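You operate a simulated robot arm through the tools that you are given. There is no shell and no other tool. Be economical: measure what you need, move in short steps, check, and stop when the job is done.

Carry out the task below with a simulated two-armed robot. There is one attempt and no reset: what you move stays moved.

Task
Stop the test and put both test loops back on the hose rack.
Fine: pump off, then bleed, then the orange and the green cart valve on 0, then rack the loops. Spill nothing; the other valves, hoses, loops and caps end as they were.

It is judged by the outcome, as a careful person would: the job done as asked, and still so three seconds after it is handed in. It fails if anything else is knocked over, pushed out of place, dropped, spilled or broken. Lids that push on must go on centred and level and be pressed home; caps that screw on are set level and turned clockwise until they are tight.

Robot
Two 7-joint arms with fingered hands on one trunk, on a base that drives. Base frame: it is fixed to the floor where the robot stands at the start and does not move with it; the origin is under the middle of the robot, x ahead of it, y to its left, z up; the surface under the hand at the start is at about z = 620. Units: mm, rad, N and s.
The left shoulder is at the start at [80, 198, 1486], the right one opposite. With the tool pointing down near the work surface each hand reaches from about 100 to 560 mm from the robot's upright axis, wherever it stands, measured 20 degrees to its own side. Places, roughly: blue cart valve [1300, 100, 900]; cart air valve [800, 100, 800]; cart drain valve [300, -200, 300]; cart fill valve [400, 0, 500]; cart pressure dial [900, 0, 900]; cart pump key [800, 0, 900]; cart return valve [1000, 0, 900]; cart tray valve [300, 0, 500]; green cart valve [1100, 100, 900]; orange cart valve [1200, 100, 900]; orange-band hose loop [1250, -250, 1000]. Payload 4 kg a hand.
Tool frame (each hand has its own): the origin (TCP) lies between the finger pads and is the grasp point; the fingertips stand 26 mm ahead of it; z points along the fingers, y is the line along which they close. The gripper opens to 132 mm. The gripper's body begins 73 mm behind the TCP. The gripper is a hand of 4 fingers: y runs from the thumb to the fingers, the wrist lies at [0, 0, -239] in the tool frame, and closing takes about 1.5 s.
Orientation is that of the tool frame in the base frame, as [roll, pitch, yaw] about the fixed x, y, z axes, in that order (R = Rz(yaw) Ry(pitch) Rx(roll)). With the fingers straight down and closing along the base's y, the tool's x points along the base's -x, its y along +y and its z along -z.

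Tools
- The arms move only by the tool send_rows. It takes "left_motion", "right_motion" or both (then of equal length, played together; a hand with none holds still); each is a list of rows, each an object (a shift or turn left out is 0, a gripper value left out holds the last) with "travel": the shift along the tool's x, y, z in units of 50 mm (1.0 is 50 mm), a list of three; "rotation": the turn, a rotation vector about the tool's x, y, z in units of 8 degrees (1.0 is 8 degrees), a list of three. In form: [{"travel": [tx, ty, tz], "rotation": [wx, wy, wz]}, ...]. A call has 1 to 10 rows; each row shifts and turns the commanded pose from where the row before left it, along the tool's axes as they then stand. "left_jaw" and "right_jaw" are, for a hand that has rows, the finger opening in cm, from 0 to 13.2, set as the call begins (left out, the last holds). A call with a number of a shift or a turn outside -1 to 1 is refused whole. Each row takes 0.2 s and may step no farther than 50 mm and 0.15 rad from the row before; otherwise, or with a gripper value out of range, the whole call is refused. A pose out of reach is approached as far as the arm can. The call stops where the force on the tool passes 50 N (or 10 N more than at its start, if that is more) or the arm is blocked; 0.2 s more then pass. The fingers move at their own pace (about 72 mm/s each) and stop on an object; they squeeze with about 25 N. The grip force told is the motor's: it shows also when the fingers shut on nothing. Time passes only in rows, and 0.2 s behind the last, so rows that do not move let the fingers close. It gives the time, the measured TCP pose, the force on the tool (base axes), the opening and the grip force at its end, in the units of the frame above (readings bear some noise), with the torque about the TCP (base axes, N m) and any sound that the robot's microphone picked up.
- Cameras (640 x 400 px; columns grow to the right, rows downward): "scene" is now at [92.8, 5.3, 1627.4]; the picture's right is [0.08, -1.00, 0.00], its down [-0.88, -0.07, -0.46] and it looks along [0.46, 0.04, -0.89] (base axes); focal length 283 px, centre (320, 200). "left" rides on the left gripper at [-68, 2, -97] in its tool frame; the picture's right is [-0.03, -1.00, 0.00], its down [0.82, -0.02, -0.58] and it looks along [0.58, -0.01, 0.82] (tool axes); focal length 270 px, centre (320, 200). "right" rides on the right gripper at [68, 2, -97] in its tool frame; the picture's right is [-0.03, 1.00, 0.00], its down [-0.82, -0.02, -0.58] and it looks along [-0.58, -0.01, 0.82] (tool axes); focal length 270 px, centre (320, 200). There is no depth. A picture from a camera that has moved, and an enlarged one, comes with that camera's place and axes in the base frame and with its lens.
- snapshot(camera): a new picture of that camera. It takes no simulated time.
- raise_lower(by): slides the trunk up (or, below 0, down) by that many mm; the arms and the scene camera ride with it, the base frame stays. It gives what a move gives, with no picture.
- base_move(legs): drives the robot by 1 to 6 legs, each [ahead, left, turn to the left] in mm, mm and rad, along the robot's own axes; the way and the turn of a leg run together, so that a leg with both is an arc; at most 1500 mm and 3.142 rad a leg. The arms and the cameras ride along, it lands a little off, and it stops where it bumps. It gives what a move gives.
- move_fingers(finger1, finger2, finger3, thumb_bend, hand): sets how far each is bent, from 0 (flat) to 1 (curled in); at 0.3 the hand is open as for a grip, at 0.7 the pads meet at the TCP. One left out holds its place. A second passes; each finger stops where it meets its share of the squeeze, and holds until it gets a number again. A gripper value or a shape takes the hand back. It gives what a move gives, with no picture; readings hold the bend of each and the force on the fingers (four entries, about 0 where the hand has none), thumb and palm.
- hand_shape(shape, hand): the hand has 4 fingers and takes this shape, open, in about a second: jaw (thumb against the fingers, like two jaws); tri (thumb and two fingers); tip (a fingertip pinch); poke (one finger out to press); point (the index stretched); flat (the hand flat); cup (the hand cupped); fist (a fist). The gripper value then closes the fingers along that shape, each until it touches; the sizes above hold for jaw. It gives what a move gives, with no picture.
- pan_tilt(pan, tilt): turns the head with the scene camera to pan (to the left, within 1.501 rad either way) and tilt (down, from -0.506 to 1.204), counted from straight ahead of the robot. It gives what a move gives.
- inspect(camera, box): a new picture of the part [left, top, right, bottom] of that camera's present view, enlarged. It takes no simulated time.
- finish_job(): hands the job in; it is judged then, once.

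Work in short steps. Places have to be worked out from the pictures, the camera data and where the tool is seen: move nearer, look again, correct. Check each grasp and each placing, and mend what went wrong. You have 120 turns and 108 pictures in all, those below and enlarged ones among them. Open the grippers and draw the arms clear of the work before you hand the job in, unless the task says otherwise; then end with one line.

The tools are called as a command line: name --argument value ..., lists and objects as JSON in quotes. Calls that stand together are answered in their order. send_rows: Moves the arms, as the interface text tells. Its arguments: {"type":"object","properties":{"left_motion":{"type":"array","items":{"type":"object","properties":{"travel":{"type":"array","items":{"type":"number"}},"rotation":{"type":"array","items":{"type":"number"}}}}},"left_jaw":{"type":"number"},"right_motion":{"type":"array","items":{"type":"object","properties":{"travel":{"type":"array","items":{"type":"number"}},"rotation":{"type":"array","items":{"type":"number"}}}}},"right_jaw":{"type":"number"}},"required":[]} The other tools are called the same way: raise_lower (by) slides the trunk up or down; hand_shape (shape, hand) gives the hand a shape; move_fingers (finger1, finger2, finger3, thumb_bend, hand) moves the fingers one by one; base_move (legs) drives the base; pan_tilt (pan, tilt) turns the head that bears the scene camera; snapshot (camera) takes a picture; inspect (camera, box) takes an enlarged picture of a part of a camera's view; finish_job () hands the job in.

At the start:

```text
clock: 0.0
left_eef_pos: [351.9, 164.9, 1047.0]
left_ee_rot: [-3.141, 0.0, 3.141]
left_ft_force: [-0.5, 0.2, -0.3]
left_wrist_torque: [0.0, 0.0, -0.01]
left_gripper_width: 131.8
left_grip_force: 0.0
left_shape: jaw
left_bend: [0.3, 0.3, 0.3, 0.3]
left_finger forces: [0.0, 0.1, 0.0, 0.0, 0.0, 0.0]
right_eef_pos: [355.8, -153.6, 1015.6]
right_ee_rot: [-3.139, -0.001, -3.141]
right_ft_force: [0.0, 0.1, 0.6]
right_wrist_torque: [-0.01, -0.01, 0.0]
right_gripper_width: 132.0
right_grip_force: 0.1
right_shape: jaw
right_bend: [0.3, 0.3, 0.3, 0.3]
right_finger forces: [0.0, 0.1, 0.0, 0.1, 0.0, 0.0]
trunk travel left (down, up): [-796.0, 44.0]
robot x, y, heading: [-0.8, -0.9, -0.006]
head pan, tilt: [0.084, 1.087]
```

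scene: 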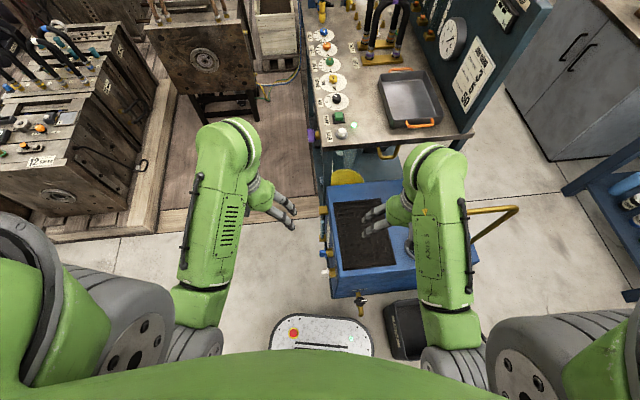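
right: 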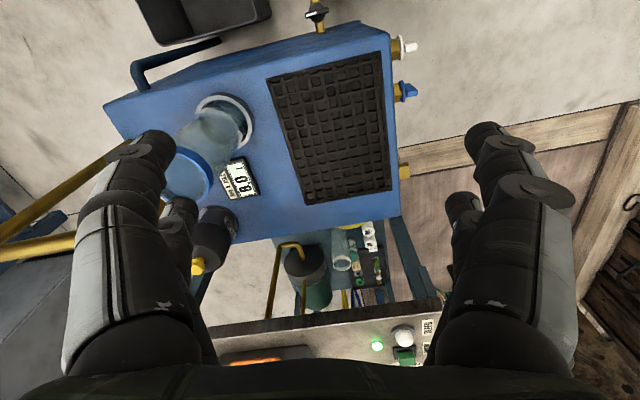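
left: 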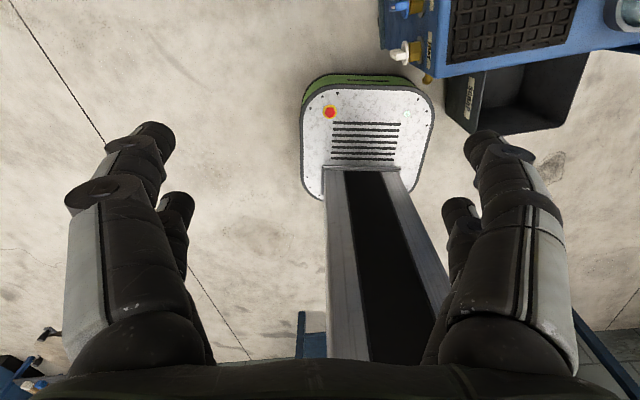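

The cart lies ahead with its panel on the right side. I raise the head to see the cart top, panel and racks.

pan_tilt --pan 0 --tilt 0.55

snapshot --camera "scene"

inspect --camera "scene" --box '[240, 100, 480, 250]'

```text
clock: 1.0
left_eef_pos: [350.7, 165.1, 1046.7]
left_ee_rot: [3.141, -0.001, 3.14]
left_ft_force: [-0.4, -1.0, -0.7]
left_wrist_torque: [-0.01, 0.03, 0.01]
left_gripper_width: 132.1
left_grip_force: 0.1
left_shape: jaw
left_bend: [0.3, 0.3, 0.3, 0.3]
left_finger forces: [0.0, 0.0, 0.0, 0.0, 0.1, 0.0]
right_eef_pos: [356.0, -153.5, 1015.8]
right_ee_rot: [-3.142, 0.0, 3.14]
right_ft_force: [1.0, 0.0, -0.3]
right_wrist_torque: [0.01, -0.03, 0.04]
right_gripper_width: 131.9
right_grip_force: 0.1
right_shape: jaw
right_bend: [0.3, 0.3, 0.3, 0.3]
right_finger forces: [0.0, 0.0, 0.1, 0.1, 0.0, 0.1]
trunk travel left (down, up): [-796.0, 44.0]
robot x, y, heading: [-4.3, -0.6, -0.0]
head pan, tilt: [0.0, 0.55]
```

```text
104 pictures are left
camera scene: at [118.8, -0.1, 1669.7], right [0.0, -1.0, 0.0], down [-0.52, 0.0, -0.85], along [0.85, 0.0, -0.52], focal length 283 px, centre (320, 200)
```

scene: 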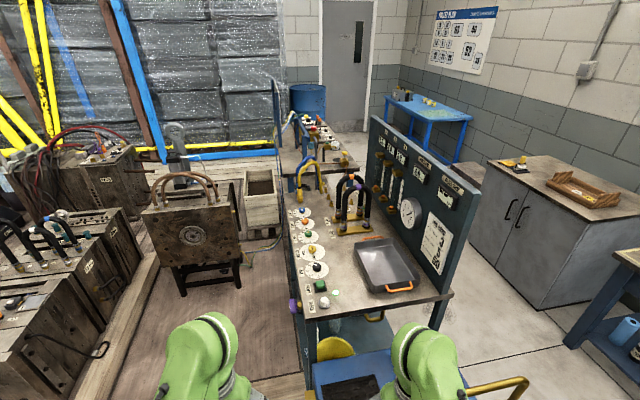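

```text
2.67 times, centred on (360, 175) of scene
camera zoom: at [118.8, -0.1, 1669.7], right [0.0, -1.0, 0.0], down [-0.52, 0.0, -0.85], along [0.85, 0.0, -0.52], focal length 754 px, centre (213, 267)
```

zoom: 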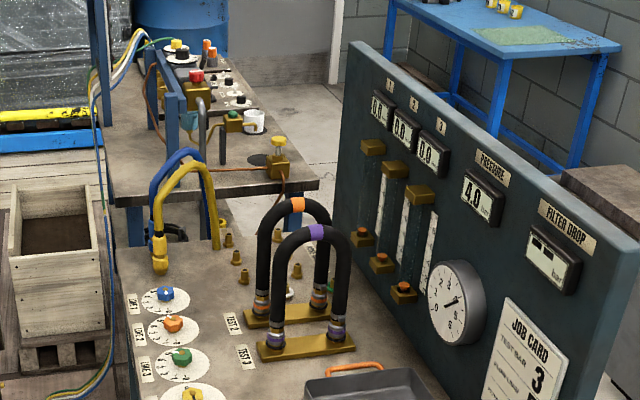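

I look in detail at the valves and the far end of the cart, and at the left bench.

inspect --camera "scene" --box '[270, 140, 390, 215]'

inspect --camera "scene" --box '[270, 215, 430, 315]'

inspect --camera "scene" --box '[0, 100, 240, 250]'

inspect --camera "scene" --box '[360, 120, 480, 310]'

```text
5.33 times, centred on (330, 178) of scene
camera zoom: at [118.8, -0.1, 1669.7], right [0.0, -1.0, 0.0], down [-0.52, 0.0, -0.85], along [0.85, 0.0, -0.52], focal length 1508 px, centre (267, 320)
```

zoom: 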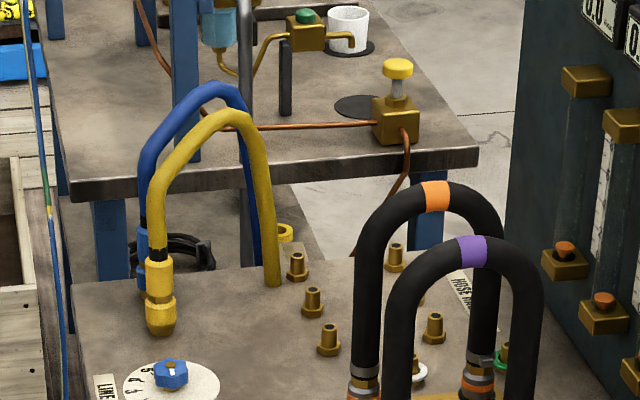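

```text
4.00 times, centred on (350, 265) of scene
camera zoom: at [118.8, -0.1, 1669.7], right [0.0, -1.0, 0.0], down [-0.52, 0.0, -0.85], along [0.85, 0.0, -0.52], focal length 1131 px, centre (200, -60)
```

zoom: 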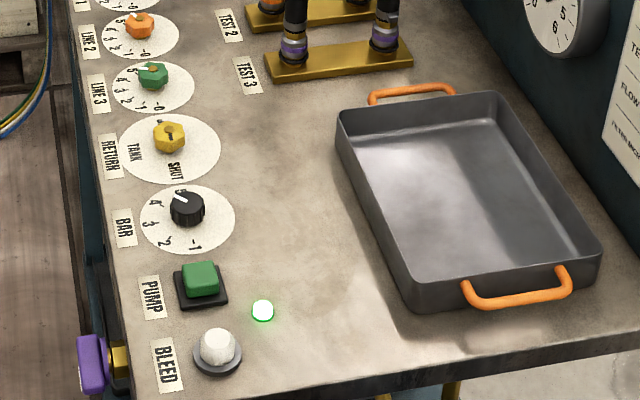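

```text
2.67 times, centred on (120, 175) of scene
camera zoom: at [118.8, -0.1, 1669.7], right [0.0, -1.0, 0.0], down [-0.52, 0.0, -0.85], along [0.85, 0.0, -0.52], focal length 754 px, centre (853, 267)
```

zoom: 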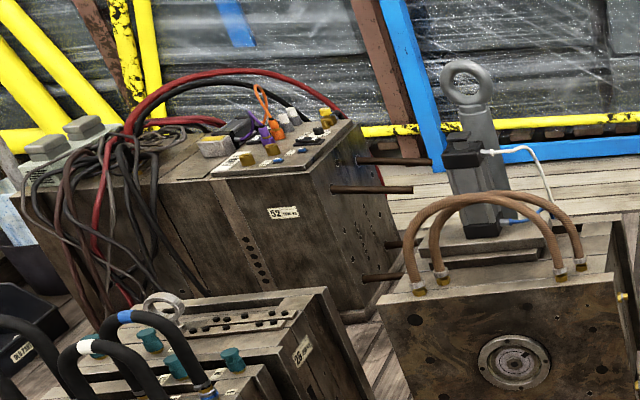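

```text
2.11 times, centred on (420, 215) of scene
camera zoom: at [118.8, -0.1, 1669.7], right [0.0, -1.0, 0.0], down [-0.52, 0.0, -0.85], along [0.85, 0.0, -0.52], focal length 595 px, centre (110, 168)
```

zoom: 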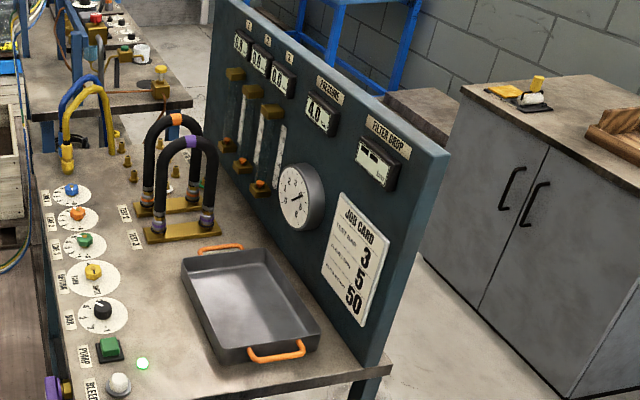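

The rack pins ("HOSE RACK") lie beyond the test loops; the loops sit on TEST 2 and TEST 3. I look down at the floor on the left to see whether I can drive beside the cart.

pan_tilt --pan 0.45 --tilt 0.85

snapshot --camera "scene"

```text
clock: 1.9
left_eef_pos: [350.7, 164.8, 1048.6]
left_ee_rot: [-3.141, 0.001, -3.142]
left_ft_force: [-0.1, 0.2, 0.6]
left_wrist_torque: [-0.01, -0.01, 0.05]
left_gripper_width: 131.9
left_grip_force: 0.0
left_shape: jaw
left_bend: [0.3, 0.3, 0.3, 0.3]
left_finger forces: [0.0, 0.0, 0.0, 0.0, 0.0, 0.1]
right_eef_pos: [355.8, -154.6, 1015.8]
right_ee_rot: [3.141, 0.001, 3.141]
right_ft_force: [0.6, -0.2, -0.9]
right_wrist_torque: [-0.01, 0.03, 0.0]
right_gripper_width: 131.9
right_grip_force: 0.0
right_shape: jaw
right_bend: [0.3, 0.3, 0.3, 0.3]
right_finger forces: [0.1, 0.0, 0.0, 0.0, 0.1, 0.0]
trunk travel left (down, up): [-796.0, 44.0]
robot x, y, heading: [2.9, 2.2, 0.0]
head pan, tilt: [0.45, 0.85]
```

```text
98 pictures are left
camera scene: at [99.5, 33.8, 1644.4], right [0.43, -0.9, 0.0], down [-0.68, -0.33, -0.66], along [0.59, 0.29, -0.75], focal length 283 px, centre (320, 200)
```

scene: 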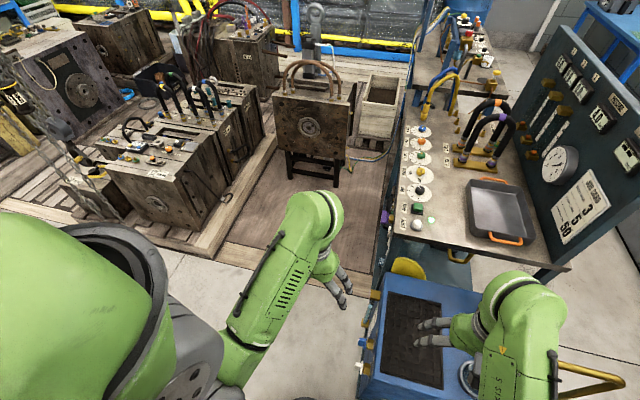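

The floor beside the cart's left is clear (about x 700–1450, y 150–950). I drive left, then ahead, and turn to face the cart, keeping margin.

base_move --legs '[[0, 540, 0], [1060, 0, 0]]'

pan_tilt --pan -1.2 --tilt 0.9

snapshot --camera "scene"

```text
clock: 10.1
left_eef_pos: [1431.4, 701.8, 1048.4]
left_ee_rot: [-3.141, 0.002, -3.139]
left_ft_force: [-0.1, -0.4, 0.6]
left_wrist_torque: [0.03, -0.03, -0.02]
left_gripper_width: 132.0
left_grip_force: 0.2
left_shape: jaw
left_bend: [0.3, 0.3, 0.3, 0.3]
left_finger forces: [0.0, 0.1, 0.0, 0.0, 0.0, 0.1]
right_eef_pos: [1437.5, 382.6, 1015.2]
right_ee_rot: [-3.141, 0.002, -3.139]
right_ft_force: [-0.2, 0.5, 0.8]
right_wrist_torque: [0.02, -0.02, -0.01]
right_gripper_width: 132.0
right_grip_force: 0.0
right_shape: jaw
right_bend: [0.3, 0.3, 0.3, 0.3]
right_finger forces: [0.0, 0.1, 0.0, 0.0, 0.1, 0.0]
trunk travel left (down, up): [-796.0, 44.0]
robot x, y, heading: [1083.6, 536.2, 0.004]
head pan, tilt: [0.45, 0.85]
```

```text
clock: 11.8
left_eef_pos: [1432.0, 701.5, 1046.9]
left_ee_rot: [3.141, 0.001, -3.138]
left_ft_force: [-0.2, -1.0, 0.8]
left_wrist_torque: [0.0, -0.01, -0.01]
left_gripper_width: 131.8
left_grip_force: 0.1
left_shape: jaw
left_bend: [0.3, 0.3, 0.3, 0.3]
left_finger forces: [0.0, 0.0, 0.0, 0.1, 0.1, 0.0]
right_eef_pos: [1437.8, 383.5, 1015.8]
right_ee_rot: [-3.141, -0.001, -3.14]
right_ft_force: [-0.5, 0.0, 0.9]
right_wrist_torque: [0.0, 0.03, 0.02]
right_gripper_width: 132.1
right_grip_force: 0.1
right_shape: jaw
right_bend: [0.3, 0.3, 0.3, 0.3]
right_finger forces: [0.0, 0.0, 0.1, 0.0, 0.0, 0.0]
trunk travel left (down, up): [-796.0, 44.0]
robot x, y, heading: [1083.0, 534.8, 0.0]
head pan, tilt: [-1.201, 0.901]
```

```text
97 pictures are left
camera scene: at [1138.6, 465.2, 1640.4], right [-0.93, -0.36, 0.0], down [-0.29, 0.73, -0.62], along [0.23, -0.58, -0.78], focal length 283 px, centre (320, 200)
```

scene: 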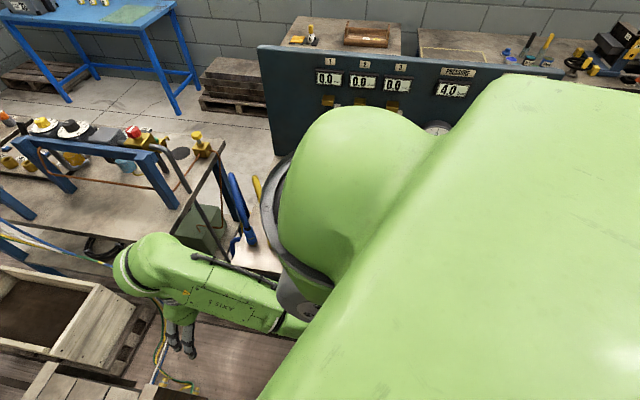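

Landed at (1083, 535) without bumping. Now I turn to face the cart.

base_move --legs '[[0, 0, -1.571]]'

pan_tilt --pan 0 --tilt 0.9

snapshot --camera "scene"

```text
clock: 16.1
left_eef_pos: [1235.8, 179.4, 1046.8]
left_ee_rot: [3.141, 0.001, 1.538]
left_ft_force: [0.0, 0.1, 1.1]
left_wrist_torque: [0.02, -0.01, -0.03]
left_gripper_width: 131.8
left_grip_force: 0.2
left_shape: jaw
left_bend: [0.3, 0.3, 0.3, 0.3]
left_finger forces: [0.0, 0.1, 0.1, 0.0, 0.0, 0.1]
right_eef_pos: [915.4, 184.5, 1016.1]
right_ee_rot: [3.141, 0.002, 1.538]
right_ft_force: [-0.5, 0.2, -0.3]
right_wrist_torque: [-0.01, 0.01, -0.01]
right_gripper_width: 131.8
right_grip_force: 0.1
right_shape: jaw
right_bend: [0.3, 0.3, 0.3, 0.3]
right_finger forces: [0.0, 0.0, 0.0, 0.0, 0.0, 0.1]
trunk travel left (down, up): [-796.0, 44.0]
robot x, y, heading: [1081.0, 533.6, -1.602]
head pan, tilt: [-1.201, 0.901]
```

```text
clock: 17.5
left_eef_pos: [1234.5, 177.9, 1046.2]
left_ee_rot: [3.141, -0.001, 1.538]
left_ft_force: [-0.4, -0.4, -0.5]
left_wrist_torque: [0.0, 0.04, 0.02]
left_gripper_width: 131.9
left_grip_force: 0.1
left_shape: jaw
left_bend: [0.3, 0.3, 0.3, 0.3]
left_finger forces: [0.0, 0.1, 0.1, 0.1, 0.0, 0.0]
right_eef_pos: [916.3, 185.4, 1016.0]
right_ee_rot: [3.141, -0.001, 1.539]
right_ft_force: [0.5, 0.0, -0.3]
right_wrist_torque: [0.02, 0.04, -0.01]
right_gripper_width: 131.8
right_grip_force: 0.2
right_shape: jaw
right_bend: [0.3, 0.3, 0.3, 0.3]
right_finger forces: [0.0, 0.0, 0.1, 0.0, 0.0, 0.1]
trunk travel left (down, up): [-796.0, 44.0]
robot x, y, heading: [1081.5, 532.4, -1.604]
head pan, tilt: [0.0, 0.901]
```

```text
96 pictures are left
camera scene: at [1077.3, 429.9, 1640.4], right [-1.0, 0.03, 0.0], down [0.03, 0.78, -0.62], along [-0.02, -0.62, -0.78], focal length 283 px, centre (320, 200)
```

scene: 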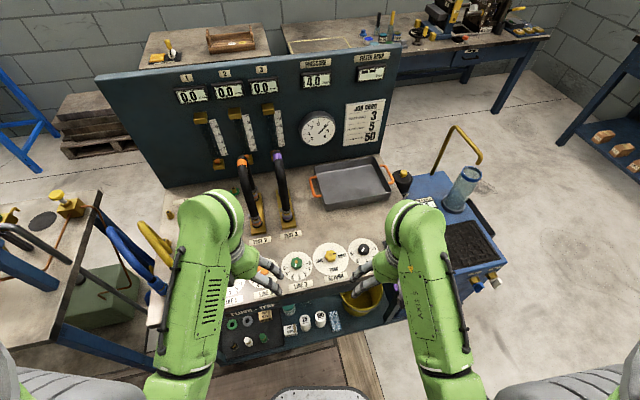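

I correct the heading and look through the right hand camera at the control row.

base_move --legs '[[0, 0, 0.032]]'

snapshot --camera "right"

inspect --camera "scene" --box '[160, 150, 320, 300]'

```text
clock: 18.3
left_eef_pos: [1245.8, 183.3, 1046.7]
left_ee_rot: [3.14, 0.0, 1.57]
left_ft_force: [0.1, -0.2, -0.8]
left_wrist_torque: [-0.01, -0.03, -0.01]
left_gripper_width: 131.7
left_grip_force: 0.1
left_shape: jaw
left_bend: [0.3, 0.3, 0.3, 0.3]
left_finger forces: [0.1, 0.0, 0.0, 0.1, 0.0, 0.0]
right_eef_pos: [927.0, 179.9, 1016.1]
right_ee_rot: [3.141, 0.0, 1.57]
right_ft_force: [-0.7, 0.2, 0.6]
right_wrist_torque: [0.01, 0.03, -0.02]
right_gripper_width: 131.7
right_grip_force: 0.1
right_shape: jaw
right_bend: [0.3, 0.3, 0.3, 0.3]
right_finger forces: [0.0, 0.0, 0.0, 0.0, 0.0, 0.0]
trunk travel left (down, up): [-796.0, 44.0]
robot x, y, heading: [1083.1, 533.1, -1.572]
head pan, tilt: [0.0, 0.901]
```

```text
95 pictures are left
camera right: at [929.2, 248.2, 1113.0], right [1.0, -0.03, 0.0], down [-0.02, -0.82, 0.58], along [-0.01, -0.58, -0.82], focal length 270 px, centre (320, 200)
```

right: 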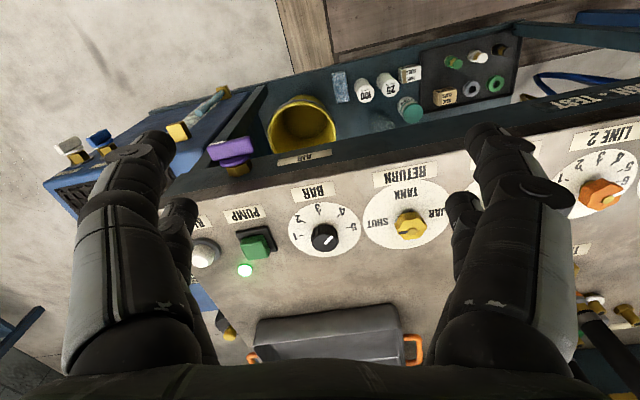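

```text
2.67 times, centred on (240, 225) of scene
camera zoom: at [1080.0, 429.8, 1640.4], right [-1.0, 0.0, 0.0], down [0.0, 0.78, -0.62], along [0.0, -0.62, -0.78], focal length 754 px, centre (533, 133)
```

zoom: 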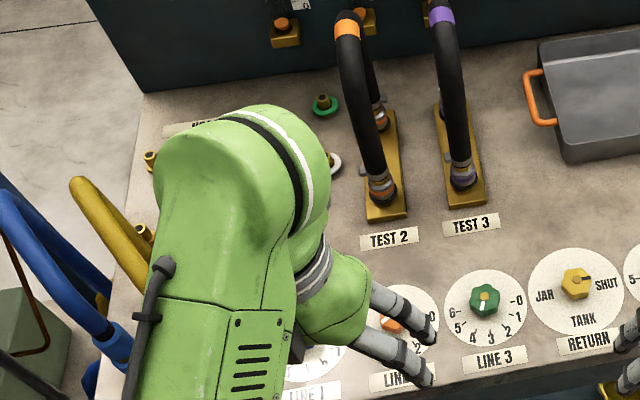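

The readout is clear; the left hand hides the rack. I raise the left hand and draw it back, then measure.

send_rows --left_motion '[{"travel": [0, 0, -1]}, {"travel": [0, 0, -1]}, {"travel": [0, 1, -1]}, {"travel": [0, 1, 0]}, {"travel": [0, 1, 0]}, {"travel": [0, 1, 0]}]' --right_motion '[{"travel": [0, 0, -1]}, {"travel": [0, -1, -1]}, {"travel": [0, -1, 0]}, {"travel": [0, -1, 0]}, {"travel": [0, -1, 0]}, {"travel": [0, 0, 0]}]'

snapshot --camera "scene"

inspect --camera "scene" --box '[160, 150, 320, 300]'

inspect --camera "scene" --box '[280, 200, 440, 300]'

```text
refused: row 2 steps farther than a row can; nothing moved
```

```text
93 pictures are left
camera scene: at [1080.0, 429.8, 1640.4], right [-1.0, 0.0, 0.0], down [0.0, 0.78, -0.62], along [0.0, -0.62, -0.78], focal length 283 px, centre (320, 200)
```

scene: 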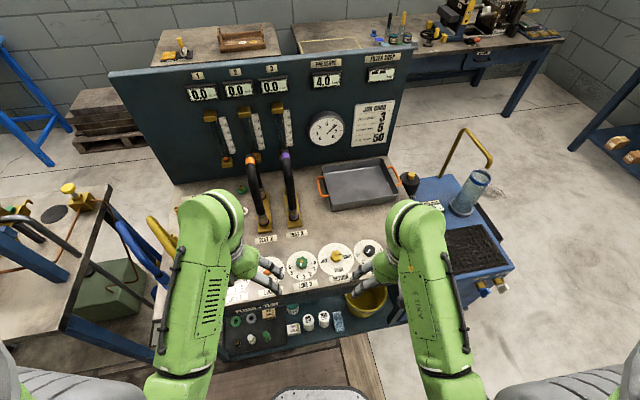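

```text
2.67 times, centred on (240, 225) of scene
camera zoom: at [1080.0, 429.8, 1640.4], right [-1.0, 0.0, 0.0], down [0.0, 0.78, -0.62], along [0.0, -0.62, -0.78], focal length 754 px, centre (533, 133)
```

zoom: 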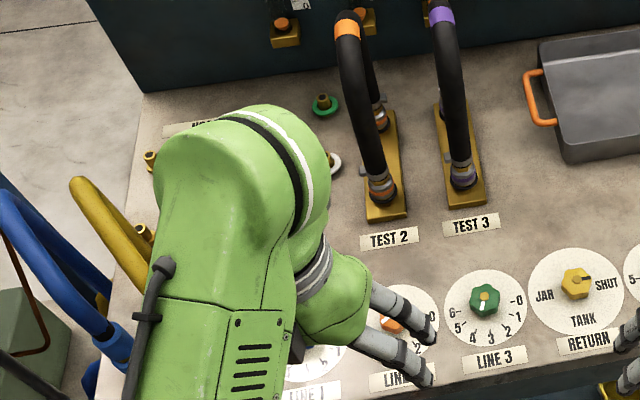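

```text
4.00 times, centred on (360, 250) of scene
camera zoom: at [1080.0, 429.8, 1640.4], right [-1.0, 0.0, 0.0], down [0.0, 0.78, -0.62], along [0.0, -0.62, -0.78], focal length 1131 px, centre (160, 0)
```

zoom: 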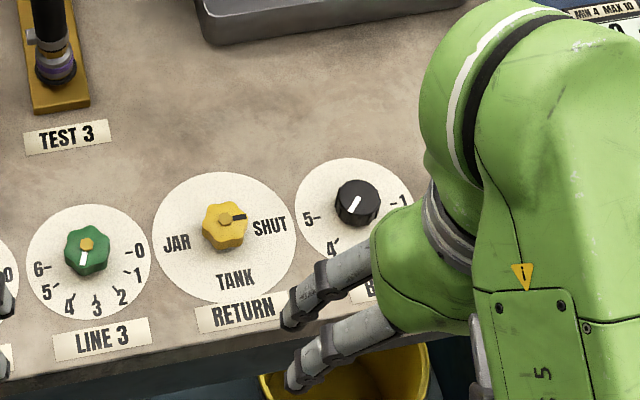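

The combined step was too long; I send it again with one axis per row.

send_rows --left_motion '[{"travel": [0, 0, -1]}, {"travel": [0, 0, -1]}, {"travel": [0, 0, -1]}, {"travel": [0, 1, 0]}, {"travel": [0, 1, 0]}, {"travel": [0, 1, 0]}, {"travel": [0, 1, 0]}]' --right_motion '[{"travel": [0, 0, -1]}, {"travel": [0, 0, -1]}, {"travel": [0, -1, 0]}, {"travel": [0, -1, 0]}, {"travel": [0, -1, 0]}, {"travel": [0, -1, 0]}, {"travel": [0, -1, 0]}]'

snapshot --camera "scene"

inspect --camera "scene" --box '[160, 150, 320, 300]'

inspect --camera "scene" --box '[280, 200, 440, 300]'

```text
clock: 19.5
left_eef_pos: [1314.2, 181.5, 1045.0]
left_ee_rot: [-3.138, -0.013, 1.454]
left_ft_force: [0.2, 0.2, 0.7]
left_wrist_torque: [0.0, 0.0, 0.05]
left_gripper_width: 131.5
left_grip_force: 0.2
left_shape: jaw
left_bend: [0.3, 0.3, 0.3, 0.3]
left_finger forces: [0.0, 0.0, 0.0, 0.0, 0.1, 0.0]
left hand out of reach, approached as far as the arm can: row 1, 2, 3, 5, 6
right_eef_pos: [845.6, 164.8, 1049.5]
right_ee_rot: [3.137, -0.019, 1.812]
right_ft_force: [-0.3, -0.6, 0.1]
right_wrist_torque: [0.04, -0.03, 0.02]
right_gripper_width: 132.1
right_grip_force: 0.0
right_shape: jaw
right_bend: [0.3, 0.3, 0.3, 0.3]
right_finger forces: [0.0, 0.0, 0.0, 0.0, 0.1, 0.0]
right hand out of reach, approached as far as the arm can: row 1, 2
trunk travel left (down, up): [-796.0, 44.0]
robot x, y, heading: [1079.3, 533.2, -1.572]
head pan, tilt: [0.0, 0.901]
stopped in row 6 (right hand): the arm was blocked; the commanded pose is now the measured one
```

```text
90 pictures are left
camera scene: at [1081.7, 428.1, 1639.3], right [-1.0, 0.0, 0.0], down [0.0, 0.78, -0.62], along [0.0, -0.62, -0.78], focal length 283 px, centre (320, 200)
```

scene: 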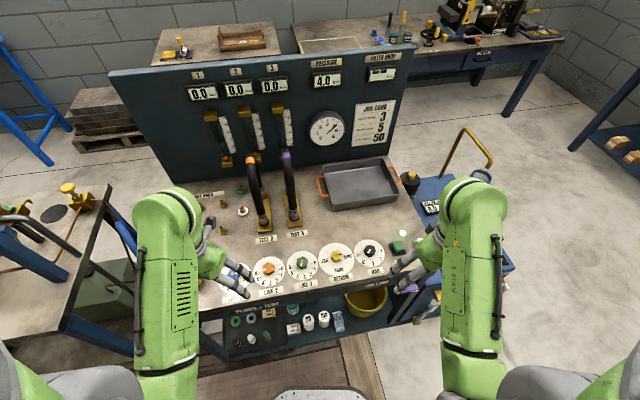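

```text
2.67 times, centred on (240, 225) of scene
camera zoom: at [1081.7, 428.1, 1639.3], right [-1.0, 0.0, 0.0], down [0.0, 0.78, -0.62], along [0.0, -0.62, -0.78], focal length 754 px, centre (533, 133)
```

zoom: 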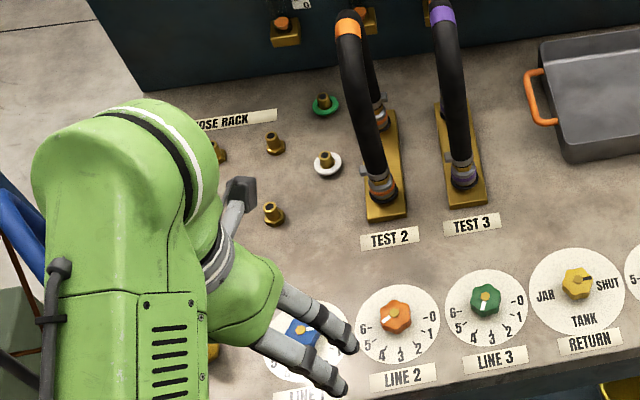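

```text
4.00 times, centred on (360, 250) of scene
camera zoom: at [1081.7, 428.1, 1639.3], right [-1.0, 0.0, 0.0], down [0.0, 0.78, -0.62], along [0.0, -0.62, -0.78], focal length 1131 px, centre (160, 0)
```

zoom: 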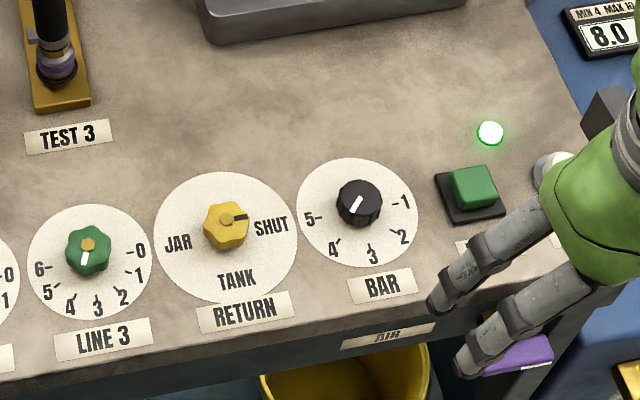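

Controls located: pump key ≈ (841, 2, 866), bleed ≈ (780, 0, 870). I shape the right hand to poke and see where its fingertip stands.

hand_shape --hand "right" --shape "poke"

snapshot --camera "right"

```text
clock: 20.4
left_eef_pos: [1313.6, 180.8, 1046.7]
left_ee_rot: [-3.139, -0.008, 1.455]
left_ft_force: [-0.7, 0.4, 0.0]
left_wrist_torque: [0.0, 0.0, -0.02]
left_gripper_width: 131.7
left_grip_force: 0.0
left_shape: jaw
left_bend: [0.3, 0.3, 0.3, 0.3]
left_finger forces: [0.0, 0.1, 0.1, 0.0, 0.0, 0.1]
right_eef_pos: [845.1, 164.7, 1051.3]
right_ee_rot: [3.137, -0.014, 1.811]
right_ft_force: [0.3, -0.1, 0.2]
right_wrist_torque: [0.06, 0.0, 0.02]
right_gripper_width: 0.0
right_grip_force: 0.1
right_shape: poke
right_bend: [1.0, 1.0, 1.0, 0.34]
right_finger forces: [0.0, 0.1, 0.1, 0.0, 0.1, 0.0]
trunk travel left (down, up): [-796.0, 44.0]
robot x, y, heading: [1083.5, 535.7, -1.573]
head pan, tilt: [0.0, 0.901]
```

```text
87 pictures are left
camera right: at [829.9, 231.4, 1149.7], right [0.98, 0.21, 0.01], down [0.17, -0.81, 0.57], along [0.12, -0.55, -0.82], focal length 270 px, centre (320, 200)
```

right: 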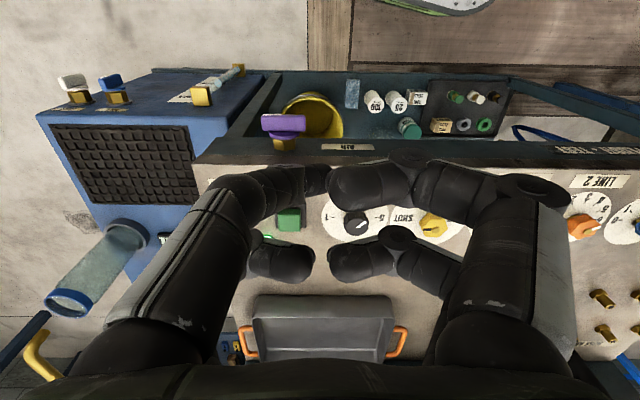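

The poke shape looks fully curled; I try "point" and look again.

hand_shape --hand "right" --shape "point"

snapshot --camera "right"

inspect --camera "scene" --box '[360, 150, 520, 350]'

```text
clock: 21.3
left_eef_pos: [1314.3, 181.2, 1047.8]
left_ee_rot: [-3.139, -0.006, 1.454]
left_ft_force: [0.5, -0.9, 0.6]
left_wrist_torque: [0.02, 0.01, 0.01]
left_gripper_width: 131.9
left_grip_force: 0.0
left_shape: jaw
left_bend: [0.3, 0.3, 0.3, 0.3]
left_finger forces: [0.0, 0.1, 0.0, 0.0, 0.1, 0.1]
right_eef_pos: [844.4, 166.2, 1051.3]
right_ee_rot: [3.137, -0.015, 1.81]
right_ft_force: [-0.8, 0.2, -0.2]
right_wrist_torque: [0.01, -0.01, -0.01]
right_gripper_width: 0.0
right_grip_force: 0.1
right_shape: point
right_bend: [0.24, 0.99, 1.0, 0.39]
right_finger forces: [0.1, 0.1, 0.0, 0.0, 0.0, 0.0]
trunk travel left (down, up): [-796.0, 44.0]
robot x, y, heading: [1082.9, 538.2, -1.571]
head pan, tilt: [0.0, 0.901]
```

```text
86 pictures are left
camera right: at [830.4, 231.5, 1149.6], right [0.98, 0.21, 0.01], down [0.17, -0.81, 0.57], along [0.12, -0.55, -0.82], focal length 270 px, centre (320, 200)
```

right: 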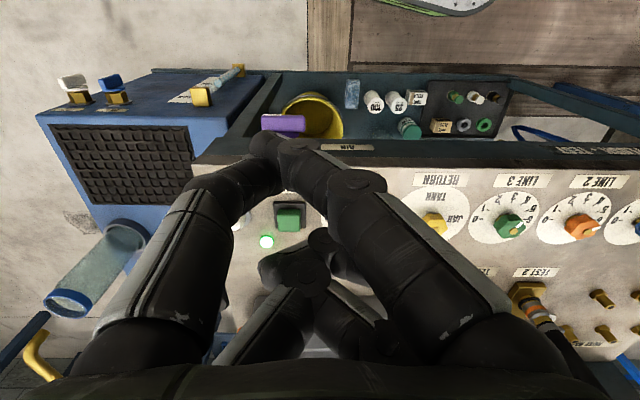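

```text
2.00 times, centred on (440, 250) of scene
camera zoom: at [1080.9, 429.9, 1640.3], right [-1.0, 0.0, 0.0], down [0.0, 0.78, -0.62], along [0.0, -0.62, -0.78], focal length 565 px, centre (80, 100)
```

zoom: 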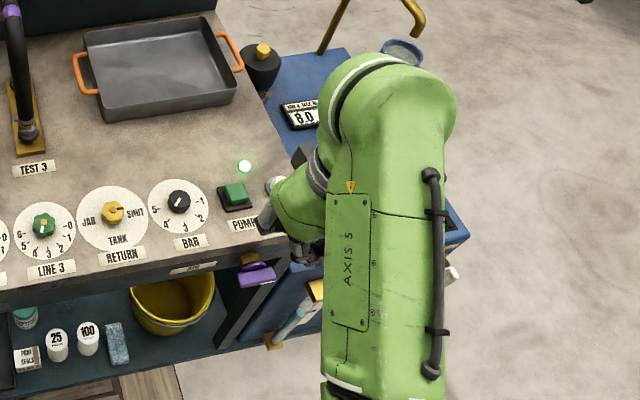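

I try the "tip" pinch with closed fingers as a pressing tool, and view it.

hand_shape --hand "right" --shape "tip"

send_rows --right_motion '[{}, {}, {}, {}, {}, {}, {}]' --right_jaw 0

snapshot --camera "right"

```text
clock: 22.2
left_eef_pos: [1314.7, 182.0, 1046.7]
left_ee_rot: [-3.139, -0.006, 1.453]
left_ft_force: [-0.7, 0.1, -0.8]
left_wrist_torque: [0.0, -0.03, -0.03]
left_gripper_width: 131.9
left_grip_force: 0.0
left_shape: jaw
left_bend: [0.3, 0.3, 0.3, 0.3]
left_finger forces: [0.0, 0.0, 0.1, 0.0, 0.0, 0.0]
right_eef_pos: [844.8, 165.3, 1051.0]
right_ee_rot: [3.136, -0.014, 1.81]
right_ft_force: [0.4, -0.1, -0.1]
right_wrist_torque: [-0.01, 0.01, 0.0]
right_gripper_width: 132.0
right_grip_force: 0.1
right_shape: tip
right_bend: [0.3, 0.3, 0.3, 0.3]
right_finger forces: [0.0, 0.0, 0.1, 0.0, 0.1, 0.1]
trunk travel left (down, up): [-796.0, 44.0]
robot x, y, heading: [1078.3, 533.6, -1.575]
head pan, tilt: [0.0, 0.901]
```

```text
clock: 23.8
left_eef_pos: [1315.0, 182.8, 1046.4]
left_ee_rot: [-3.14, -0.011, 1.454]
left_ft_force: [0.6, 0.1, -0.9]
left_wrist_torque: [0.0, -0.01, 0.0]
left_gripper_width: 131.8
left_grip_force: 0.0
left_shape: jaw
left_bend: [0.3, 0.3, 0.3, 0.3]
left_finger forces: [0.1, 0.1, 0.0, 0.0, 0.1, 0.0]
right_eef_pos: [844.9, 166.4, 1051.9]
right_ee_rot: [3.136, -0.012, 1.808]
right_ft_force: [0.3, 0.3, 0.0]
right_wrist_torque: [0.01, 0.0, 0.0]
right_gripper_width: 0.0
right_grip_force: 24.8
right_shape: tip
right_bend: [0.62, 0.63, 0.63, 0.7]
right_finger forces: [0.0, 0.1, 0.0, 0.0, 0.0, 0.0]
trunk travel left (down, up): [-796.0, 44.0]
robot x, y, heading: [1080.9, 531.9, -1.574]
head pan, tilt: [0.0, 0.901]
```

```text
84 pictures are left
camera right: at [830.2, 231.4, 1149.8], right [0.98, 0.21, 0.01], down [0.17, -0.81, 0.57], along [0.12, -0.55, -0.82], focal length 270 px, centre (320, 200)
```

right: 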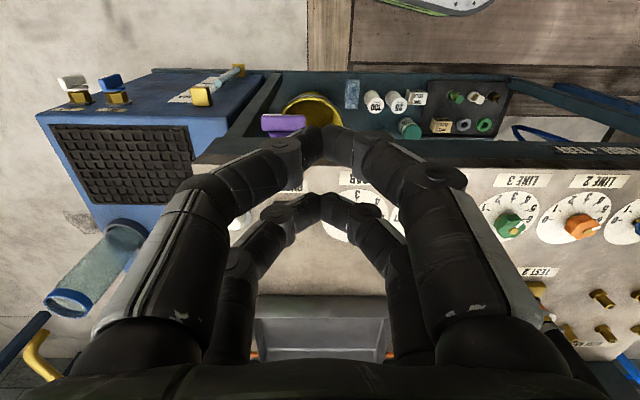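

The fingers meet in two pairs at tool x≈±16. I curl the far pair so that one pair serves as a poker.

move_fingers --hand "right" --finger2 1 --finger3 1

snapshot --camera "right"

```text
clock: 24.8
left_eef_pos: [1313.9, 181.2, 1047.2]
left_ee_rot: [-3.139, -0.008, 1.454]
left_ft_force: [-0.3, 0.4, -0.4]
left_wrist_torque: [-0.01, 0.0, -0.01]
left_gripper_width: 132.0
left_grip_force: 0.2
left_shape: jaw
left_bend: [0.3, 0.3, 0.3, 0.3]
left_finger forces: [0.0, 0.0, 0.0, 0.0, 0.0, 0.0]
right_eef_pos: [845.3, 165.8, 1051.1]
right_ee_rot: [3.137, -0.013, 1.81]
right_ft_force: [-0.6, -0.2, 0.3]
right_wrist_torque: [-0.01, -0.01, 0.0]
right_gripper_width: 0.1
right_grip_force: 0.0
right_shape: fingers
right_bend: [0.62, 0.73, 0.73, 0.7]
right_finger forces: [0.1, 0.0, 0.1, 0.0, 0.1, 0.0]
trunk travel left (down, up): [-796.0, 44.0]
robot x, y, heading: [1080.2, 536.9, -1.57]
head pan, tilt: [0.0, 0.901]
```

```text
83 pictures are left
camera right: at [830.3, 231.4, 1149.8], right [0.98, 0.21, 0.01], down [0.17, -0.81, 0.57], along [0.12, -0.55, -0.82], focal length 270 px, centre (320, 200)
```

right: 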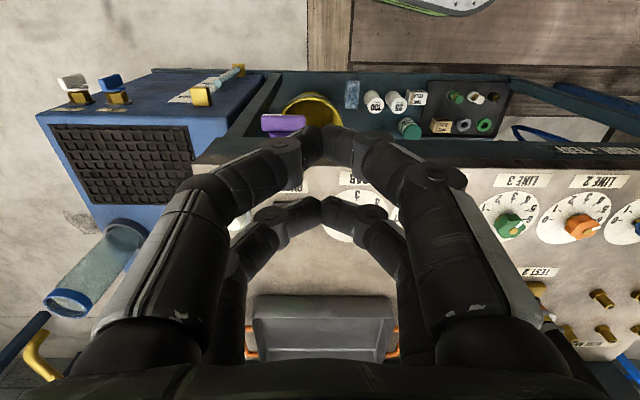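

The tips block each other; I open the thumb so the far fingers can curl.

move_fingers --hand "right" --finger1 0.55 --finger2 1 --finger3 1 --thumb_bend 0.3

snapshot --camera "right"

```text
clock: 25.8
left_eef_pos: [1314.8, 181.6, 1048.1]
left_ee_rot: [-3.139, -0.006, 1.454]
left_ft_force: [0.3, 0.4, -0.2]
left_wrist_torque: [-0.01, -0.02, -0.01]
left_gripper_width: 132.0
left_grip_force: 0.1
left_shape: jaw
left_bend: [0.3, 0.3, 0.3, 0.3]
left_finger forces: [0.1, 0.1, 0.1, 0.1, 0.1, 0.1]
right_eef_pos: [845.2, 166.3, 1050.6]
right_ee_rot: [3.136, -0.014, 1.811]
right_ft_force: [-0.2, -0.3, 0.3]
right_wrist_torque: [0.01, -0.02, 0.03]
right_gripper_width: 90.7
right_grip_force: 0.1
right_shape: fingers
right_bend: [0.55, 0.75, 0.75, 0.3]
right_finger forces: [0.0, 0.0, 0.0, 0.1, 0.1, 0.1]
trunk travel left (down, up): [-796.0, 44.0]
robot x, y, heading: [1082.4, 535.8, -1.569]
head pan, tilt: [0.0, 0.901]
```

```text
82 pictures are left
camera right: at [830.3, 231.4, 1149.7], right [0.98, 0.21, 0.01], down [0.17, -0.81, 0.57], along [0.12, -0.55, -0.82], focal length 270 px, centre (320, 200)
```

right: 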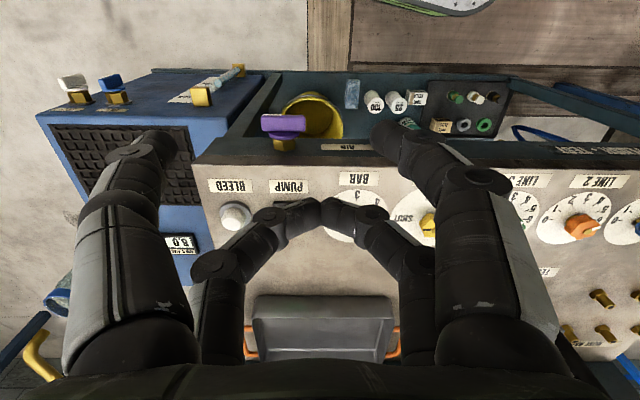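

Fingers 1+thumb form the near pair, 2+3 the far pair. I close in jaw shape and will press with the far pair (tool x=-16). I square the yaw and hover over the pump key.

hand_shape --hand "right" --shape "jaw"

send_rows --right_motion '[{"rotation": [0, 0, 0.86]}, {"rotation": [0, 0, 0.86]}, {"travel": [-1, 0, 0]}, {"travel": [-1, 0, 0]}, {"travel": [-0.95, 0, 0]}, {"travel": [0, 0, 1]}, {"travel": [0, 0, 1]}, {}, {}]' --right_jaw 0

snapshot --camera "right"

inspect --camera "scene" --box '[320, 170, 480, 290]'

```text
clock: 26.7
left_eef_pos: [1315.3, 181.0, 1046.2]
left_ee_rot: [-3.14, -0.007, 1.454]
left_ft_force: [-1.0, 0.3, -0.1]
left_wrist_torque: [0.01, 0.02, 0.01]
left_gripper_width: 132.0
left_grip_force: 0.0
left_shape: jaw
left_bend: [0.3, 0.3, 0.3, 0.3]
left_finger forces: [0.1, 0.0, 0.1, 0.1, 0.1, 0.0]
right_eef_pos: [844.6, 166.4, 1051.0]
right_ee_rot: [3.137, -0.015, 1.81]
right_ft_force: [0.6, -0.6, 1.4]
right_wrist_torque: [0.03, 0.04, -0.01]
right_gripper_width: 132.2
right_grip_force: 0.1
right_shape: jaw
right_bend: [0.3, 0.3, 0.3, 0.3]
right_finger forces: [0.0, 0.0, 0.0, 0.0, 0.0, 0.0]
trunk travel left (down, up): [-796.0, 44.0]
robot x, y, heading: [1081.9, 531.3, -1.567]
head pan, tilt: [0.0, 0.901]
```

```text
clock: 28.7
left_eef_pos: [1315.2, 182.7, 1047.5]
left_ee_rot: [-3.141, -0.007, 1.455]
left_ft_force: [0.3, -0.4, -0.1]
left_wrist_torque: [0.03, -0.01, -0.01]
left_gripper_width: 132.0
left_grip_force: 0.1
left_shape: jaw
left_bend: [0.3, 0.3, 0.3, 0.3]
left_finger forces: [0.0, 0.0, 0.0, 0.1, 0.0, 0.0]
right_eef_pos: [844.7, 20.9, 949.3]
right_ee_rot: [3.14, -0.014, 1.57]
right_ft_force: [-0.1, 0.6, 0.0]
right_wrist_torque: [-0.03, 0.0, 0.03]
right_gripper_width: 0.0
right_grip_force: 25.6
right_shape: jaw
right_bend: [0.62, 0.63, 0.63, 0.7]
right_finger forces: [0.0, 0.0, 0.0, 0.0, 0.1, 0.1]
trunk travel left (down, up): [-796.0, 44.0]
robot x, y, heading: [1081.7, 535.6, -1.571]
head pan, tilt: [0.0, 0.901]
```

```text
81 pictures are left
camera right: at [846.4, 87.3, 1048.0], right [1.0, -0.03, 0.0], down [-0.02, -0.82, 0.57], along [-0.01, -0.57, -0.82], focal length 270 px, centre (320, 200)
```

right: 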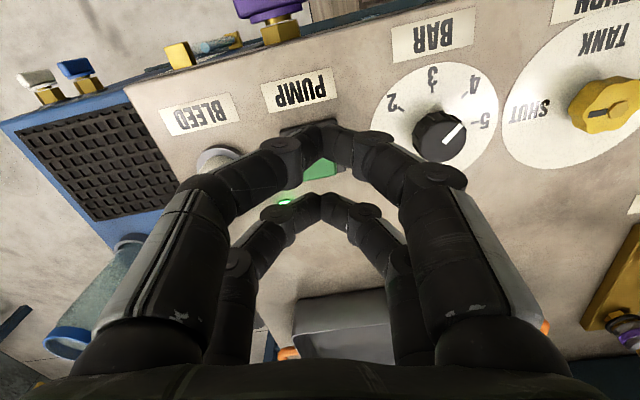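

```text
3.33 times, centred on (400, 230) of scene
camera zoom: at [1081.1, 430.3, 1640.5], right [-1.0, 0.0, 0.0], down [0.0, 0.78, -0.62], along [0.0, -0.62, -0.78], focal length 942 px, centre (53, 100)
```

zoom: 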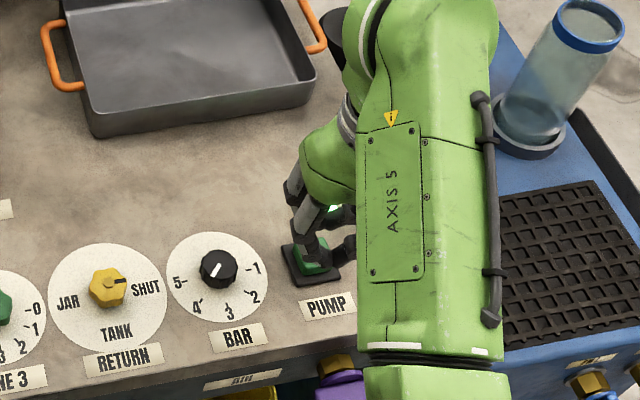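

The far pair is nearly over the key. I shift 8 mm and descend close to it.

send_rows --right_motion '[{"travel": [-0.16, 0, 0]}, {"travel": [0, 0, 0.9]}, {"travel": [0, 0, 0.15]}, {}]'

snapshot --camera "right"

```text
clock: 29.7
left_eef_pos: [1314.9, 180.7, 1047.7]
left_ee_rot: [-3.14, -0.006, 1.453]
left_ft_force: [-0.4, 0.1, 0.1]
left_wrist_torque: [-0.02, 0.0, 0.01]
left_gripper_width: 131.8
left_grip_force: 0.0
left_shape: jaw
left_bend: [0.3, 0.3, 0.3, 0.3]
left_finger forces: [0.2, 0.0, 0.0, 0.1, 0.0, 0.0]
right_eef_pos: [844.2, 13.2, 897.4]
right_ee_rot: [3.14, -0.015, 1.57]
right_ft_force: [-0.5, -0.2, 3.0]
right_wrist_torque: [-0.07, 0.01, 0.0]
right_gripper_width: 0.0
right_grip_force: 25.6
right_shape: jaw
right_bend: [0.62, 0.63, 0.63, 0.7]
right_finger forces: [0.1, 0.0, 0.0, 0.0, 0.1, 0.0]
trunk travel left (down, up): [-796.0, 44.0]
robot x, y, heading: [1081.7, 534.4, -1.571]
head pan, tilt: [0.0, 0.901]
heard: click
```

```text
79 pictures are left
camera right: at [846.2, 80.7, 995.5], right [1.0, -0.03, 0.0], down [-0.02, -0.82, 0.57], along [-0.01, -0.56, -0.82], focal length 270 px, centre (320, 200)
```

right: 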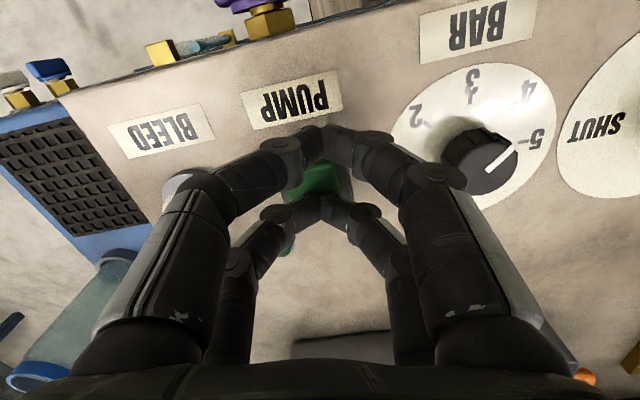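

A click was heard at contact. I lift straight up and check the LED.

send_rows --right_motion '[{"travel": [0, 0, -0.8]}, {}]'

inspect --camera "right" --box '[120, 80, 440, 280]'

inspect --camera "scene" --box '[180, 50, 420, 200]'

```text
clock: 30.3
left_eef_pos: [1314.4, 181.6, 1046.9]
left_ee_rot: [3.141, -0.009, 1.454]
left_ft_force: [0.5, -0.5, 0.5]
left_wrist_torque: [-0.02, 0.02, -0.01]
left_gripper_width: 131.9
left_grip_force: 0.1
left_shape: jaw
left_bend: [0.3, 0.3, 0.3, 0.3]
left_finger forces: [0.0, 0.0, 0.1, 0.1, 0.1, 0.0]
right_eef_pos: [844.5, 11.4, 938.4]
right_ee_rot: [3.139, -0.015, 1.571]
right_ft_force: [-0.6, 0.0, 0.3]
right_wrist_torque: [-0.01, -0.02, 0.02]
right_gripper_width: 0.0
right_grip_force: 24.8
right_shape: jaw
right_bend: [0.62, 0.63, 0.63, 0.7]
right_finger forces: [0.0, 0.1, 0.0, 0.0, 0.1, 0.0]
trunk travel left (down, up): [-796.0, 44.0]
robot x, y, heading: [1083.3, 532.6, -1.57]
head pan, tilt: [0.0, 0.901]
```

```text
2.00 times, centred on (280, 180) of right
camera zoom: at [846.9, 78.4, 1036.9], right [1.0, -0.03, 0.0], down [-0.02, -0.82, 0.56], along [-0.01, -0.56, -0.83], focal length 541 px, centre (400, 240)
```

zoom: 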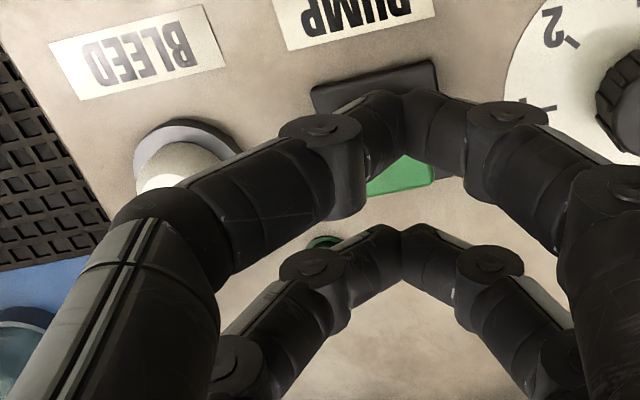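

```text
2.67 times, centred on (300, 125) of scene
camera zoom: at [1081.0, 430.1, 1640.5], right [-1.0, 0.0, 0.0], down [0.0, 0.78, -0.62], along [0.0, -0.62, -0.78], focal length 754 px, centre (373, 400)
```

zoom: 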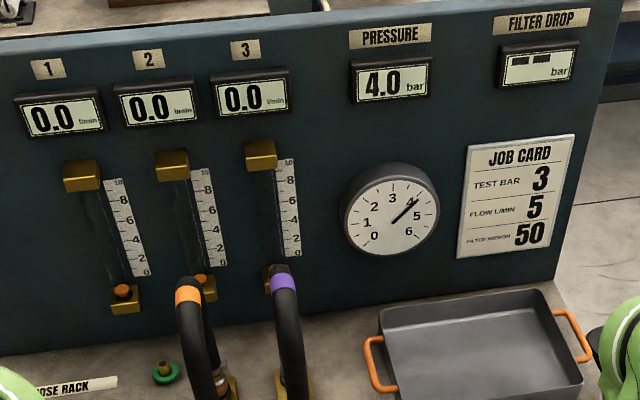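

Pump is off (LED dark), pressure still 4.0. Bleed button ≈ (774, 0); I move over it.

send_rows --right_motion '[{"travel": [0, -0.71, 0]}, {"travel": [0.06, -0.71, 0]}, {}]'

inspect --camera "right" --box '[160, 80, 480, 280]'

```text
clock: 31.1
left_eef_pos: [1315.2, 182.4, 1046.9]
left_ee_rot: [-3.14, -0.008, 1.454]
left_ft_force: [-1.0, -0.2, 0.1]
left_wrist_torque: [-0.03, 0.02, -0.01]
left_gripper_width: 131.6
left_grip_force: 0.0
left_shape: jaw
left_bend: [0.3, 0.3, 0.3, 0.3]
left_finger forces: [0.0, 0.0, 0.1, 0.1, 0.0, 0.0]
right_eef_pos: [774.0, 13.8, 935.7]
right_ee_rot: [3.139, -0.016, 1.567]
right_ft_force: [0.3, 0.1, 0.3]
right_wrist_torque: [-0.01, 0.01, 0.0]
right_gripper_width: 0.0
right_grip_force: 24.7
right_shape: jaw
right_bend: [0.62, 0.63, 0.63, 0.7]
right_finger forces: [0.1, 0.0, 0.0, 0.0, 0.1, 0.0]
trunk travel left (down, up): [-796.0, 44.0]
robot x, y, heading: [1081.2, 539.1, -1.572]
head pan, tilt: [0.0, 0.901]
```

```text
2.00 times, centred on (320, 180) of right
camera zoom: at [775.9, 80.5, 1033.8], right [1.0, -0.03, 0.0], down [-0.02, -0.83, 0.56], along [-0.01, -0.56, -0.83], focal length 541 px, centre (320, 240)
```

zoom: 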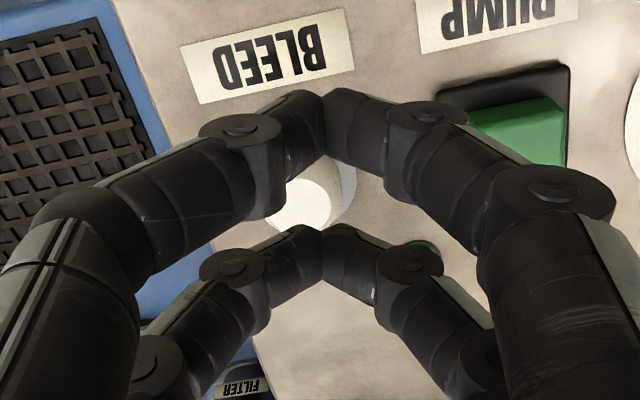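

Dome top ≈ (768, -6). I align and descend stepwise to press and hold.

send_rows --right_motion '[{"travel": [-0.06, -0.1, 0]}, {"travel": [0, 0, 0.5]}, {"travel": [0, 0, 0.14]}, {"travel": [0, 0, 0.08]}, {}]'

inspect --camera "right" --box '[160, 80, 480, 280]'

```text
clock: 32.3
left_eef_pos: [1314.7, 181.7, 1047.0]
left_ee_rot: [-3.14, -0.006, 1.454]
left_ft_force: [-0.7, 0.3, 0.1]
left_wrist_torque: [0.01, -0.02, 0.01]
left_gripper_width: 131.8
left_grip_force: 0.0
left_shape: jaw
left_bend: [0.3, 0.3, 0.3, 0.3]
left_finger forces: [0.0, 0.0, 0.1, 0.0, 0.1, 0.1]
right_eef_pos: [768.5, 12.6, 900.8]
right_ee_rot: [3.14, -0.015, 1.57]
right_ft_force: [0.4, -1.2, 0.3]
right_wrist_torque: [-0.03, 0.05, 0.01]
right_gripper_width: 0.0
right_grip_force: 25.0
right_shape: jaw
right_bend: [0.62, 0.63, 0.63, 0.7]
right_finger forces: [0.1, 0.1, 0.0, 0.0, 0.0, 0.1]
trunk travel left (down, up): [-796.0, 44.0]
robot x, y, heading: [1080.9, 535.5, -1.573]
head pan, tilt: [0.0, 0.901]
```

```text
2.00 times, centred on (320, 180) of right
camera zoom: at [770.6, 79.2, 999.5], right [1.0, -0.03, 0.0], down [-0.02, -0.82, 0.56], along [-0.01, -0.56, -0.83], focal length 541 px, centre (320, 240)
```

zoom: 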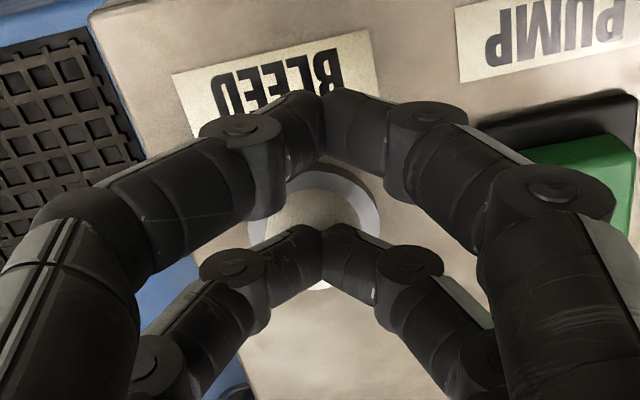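

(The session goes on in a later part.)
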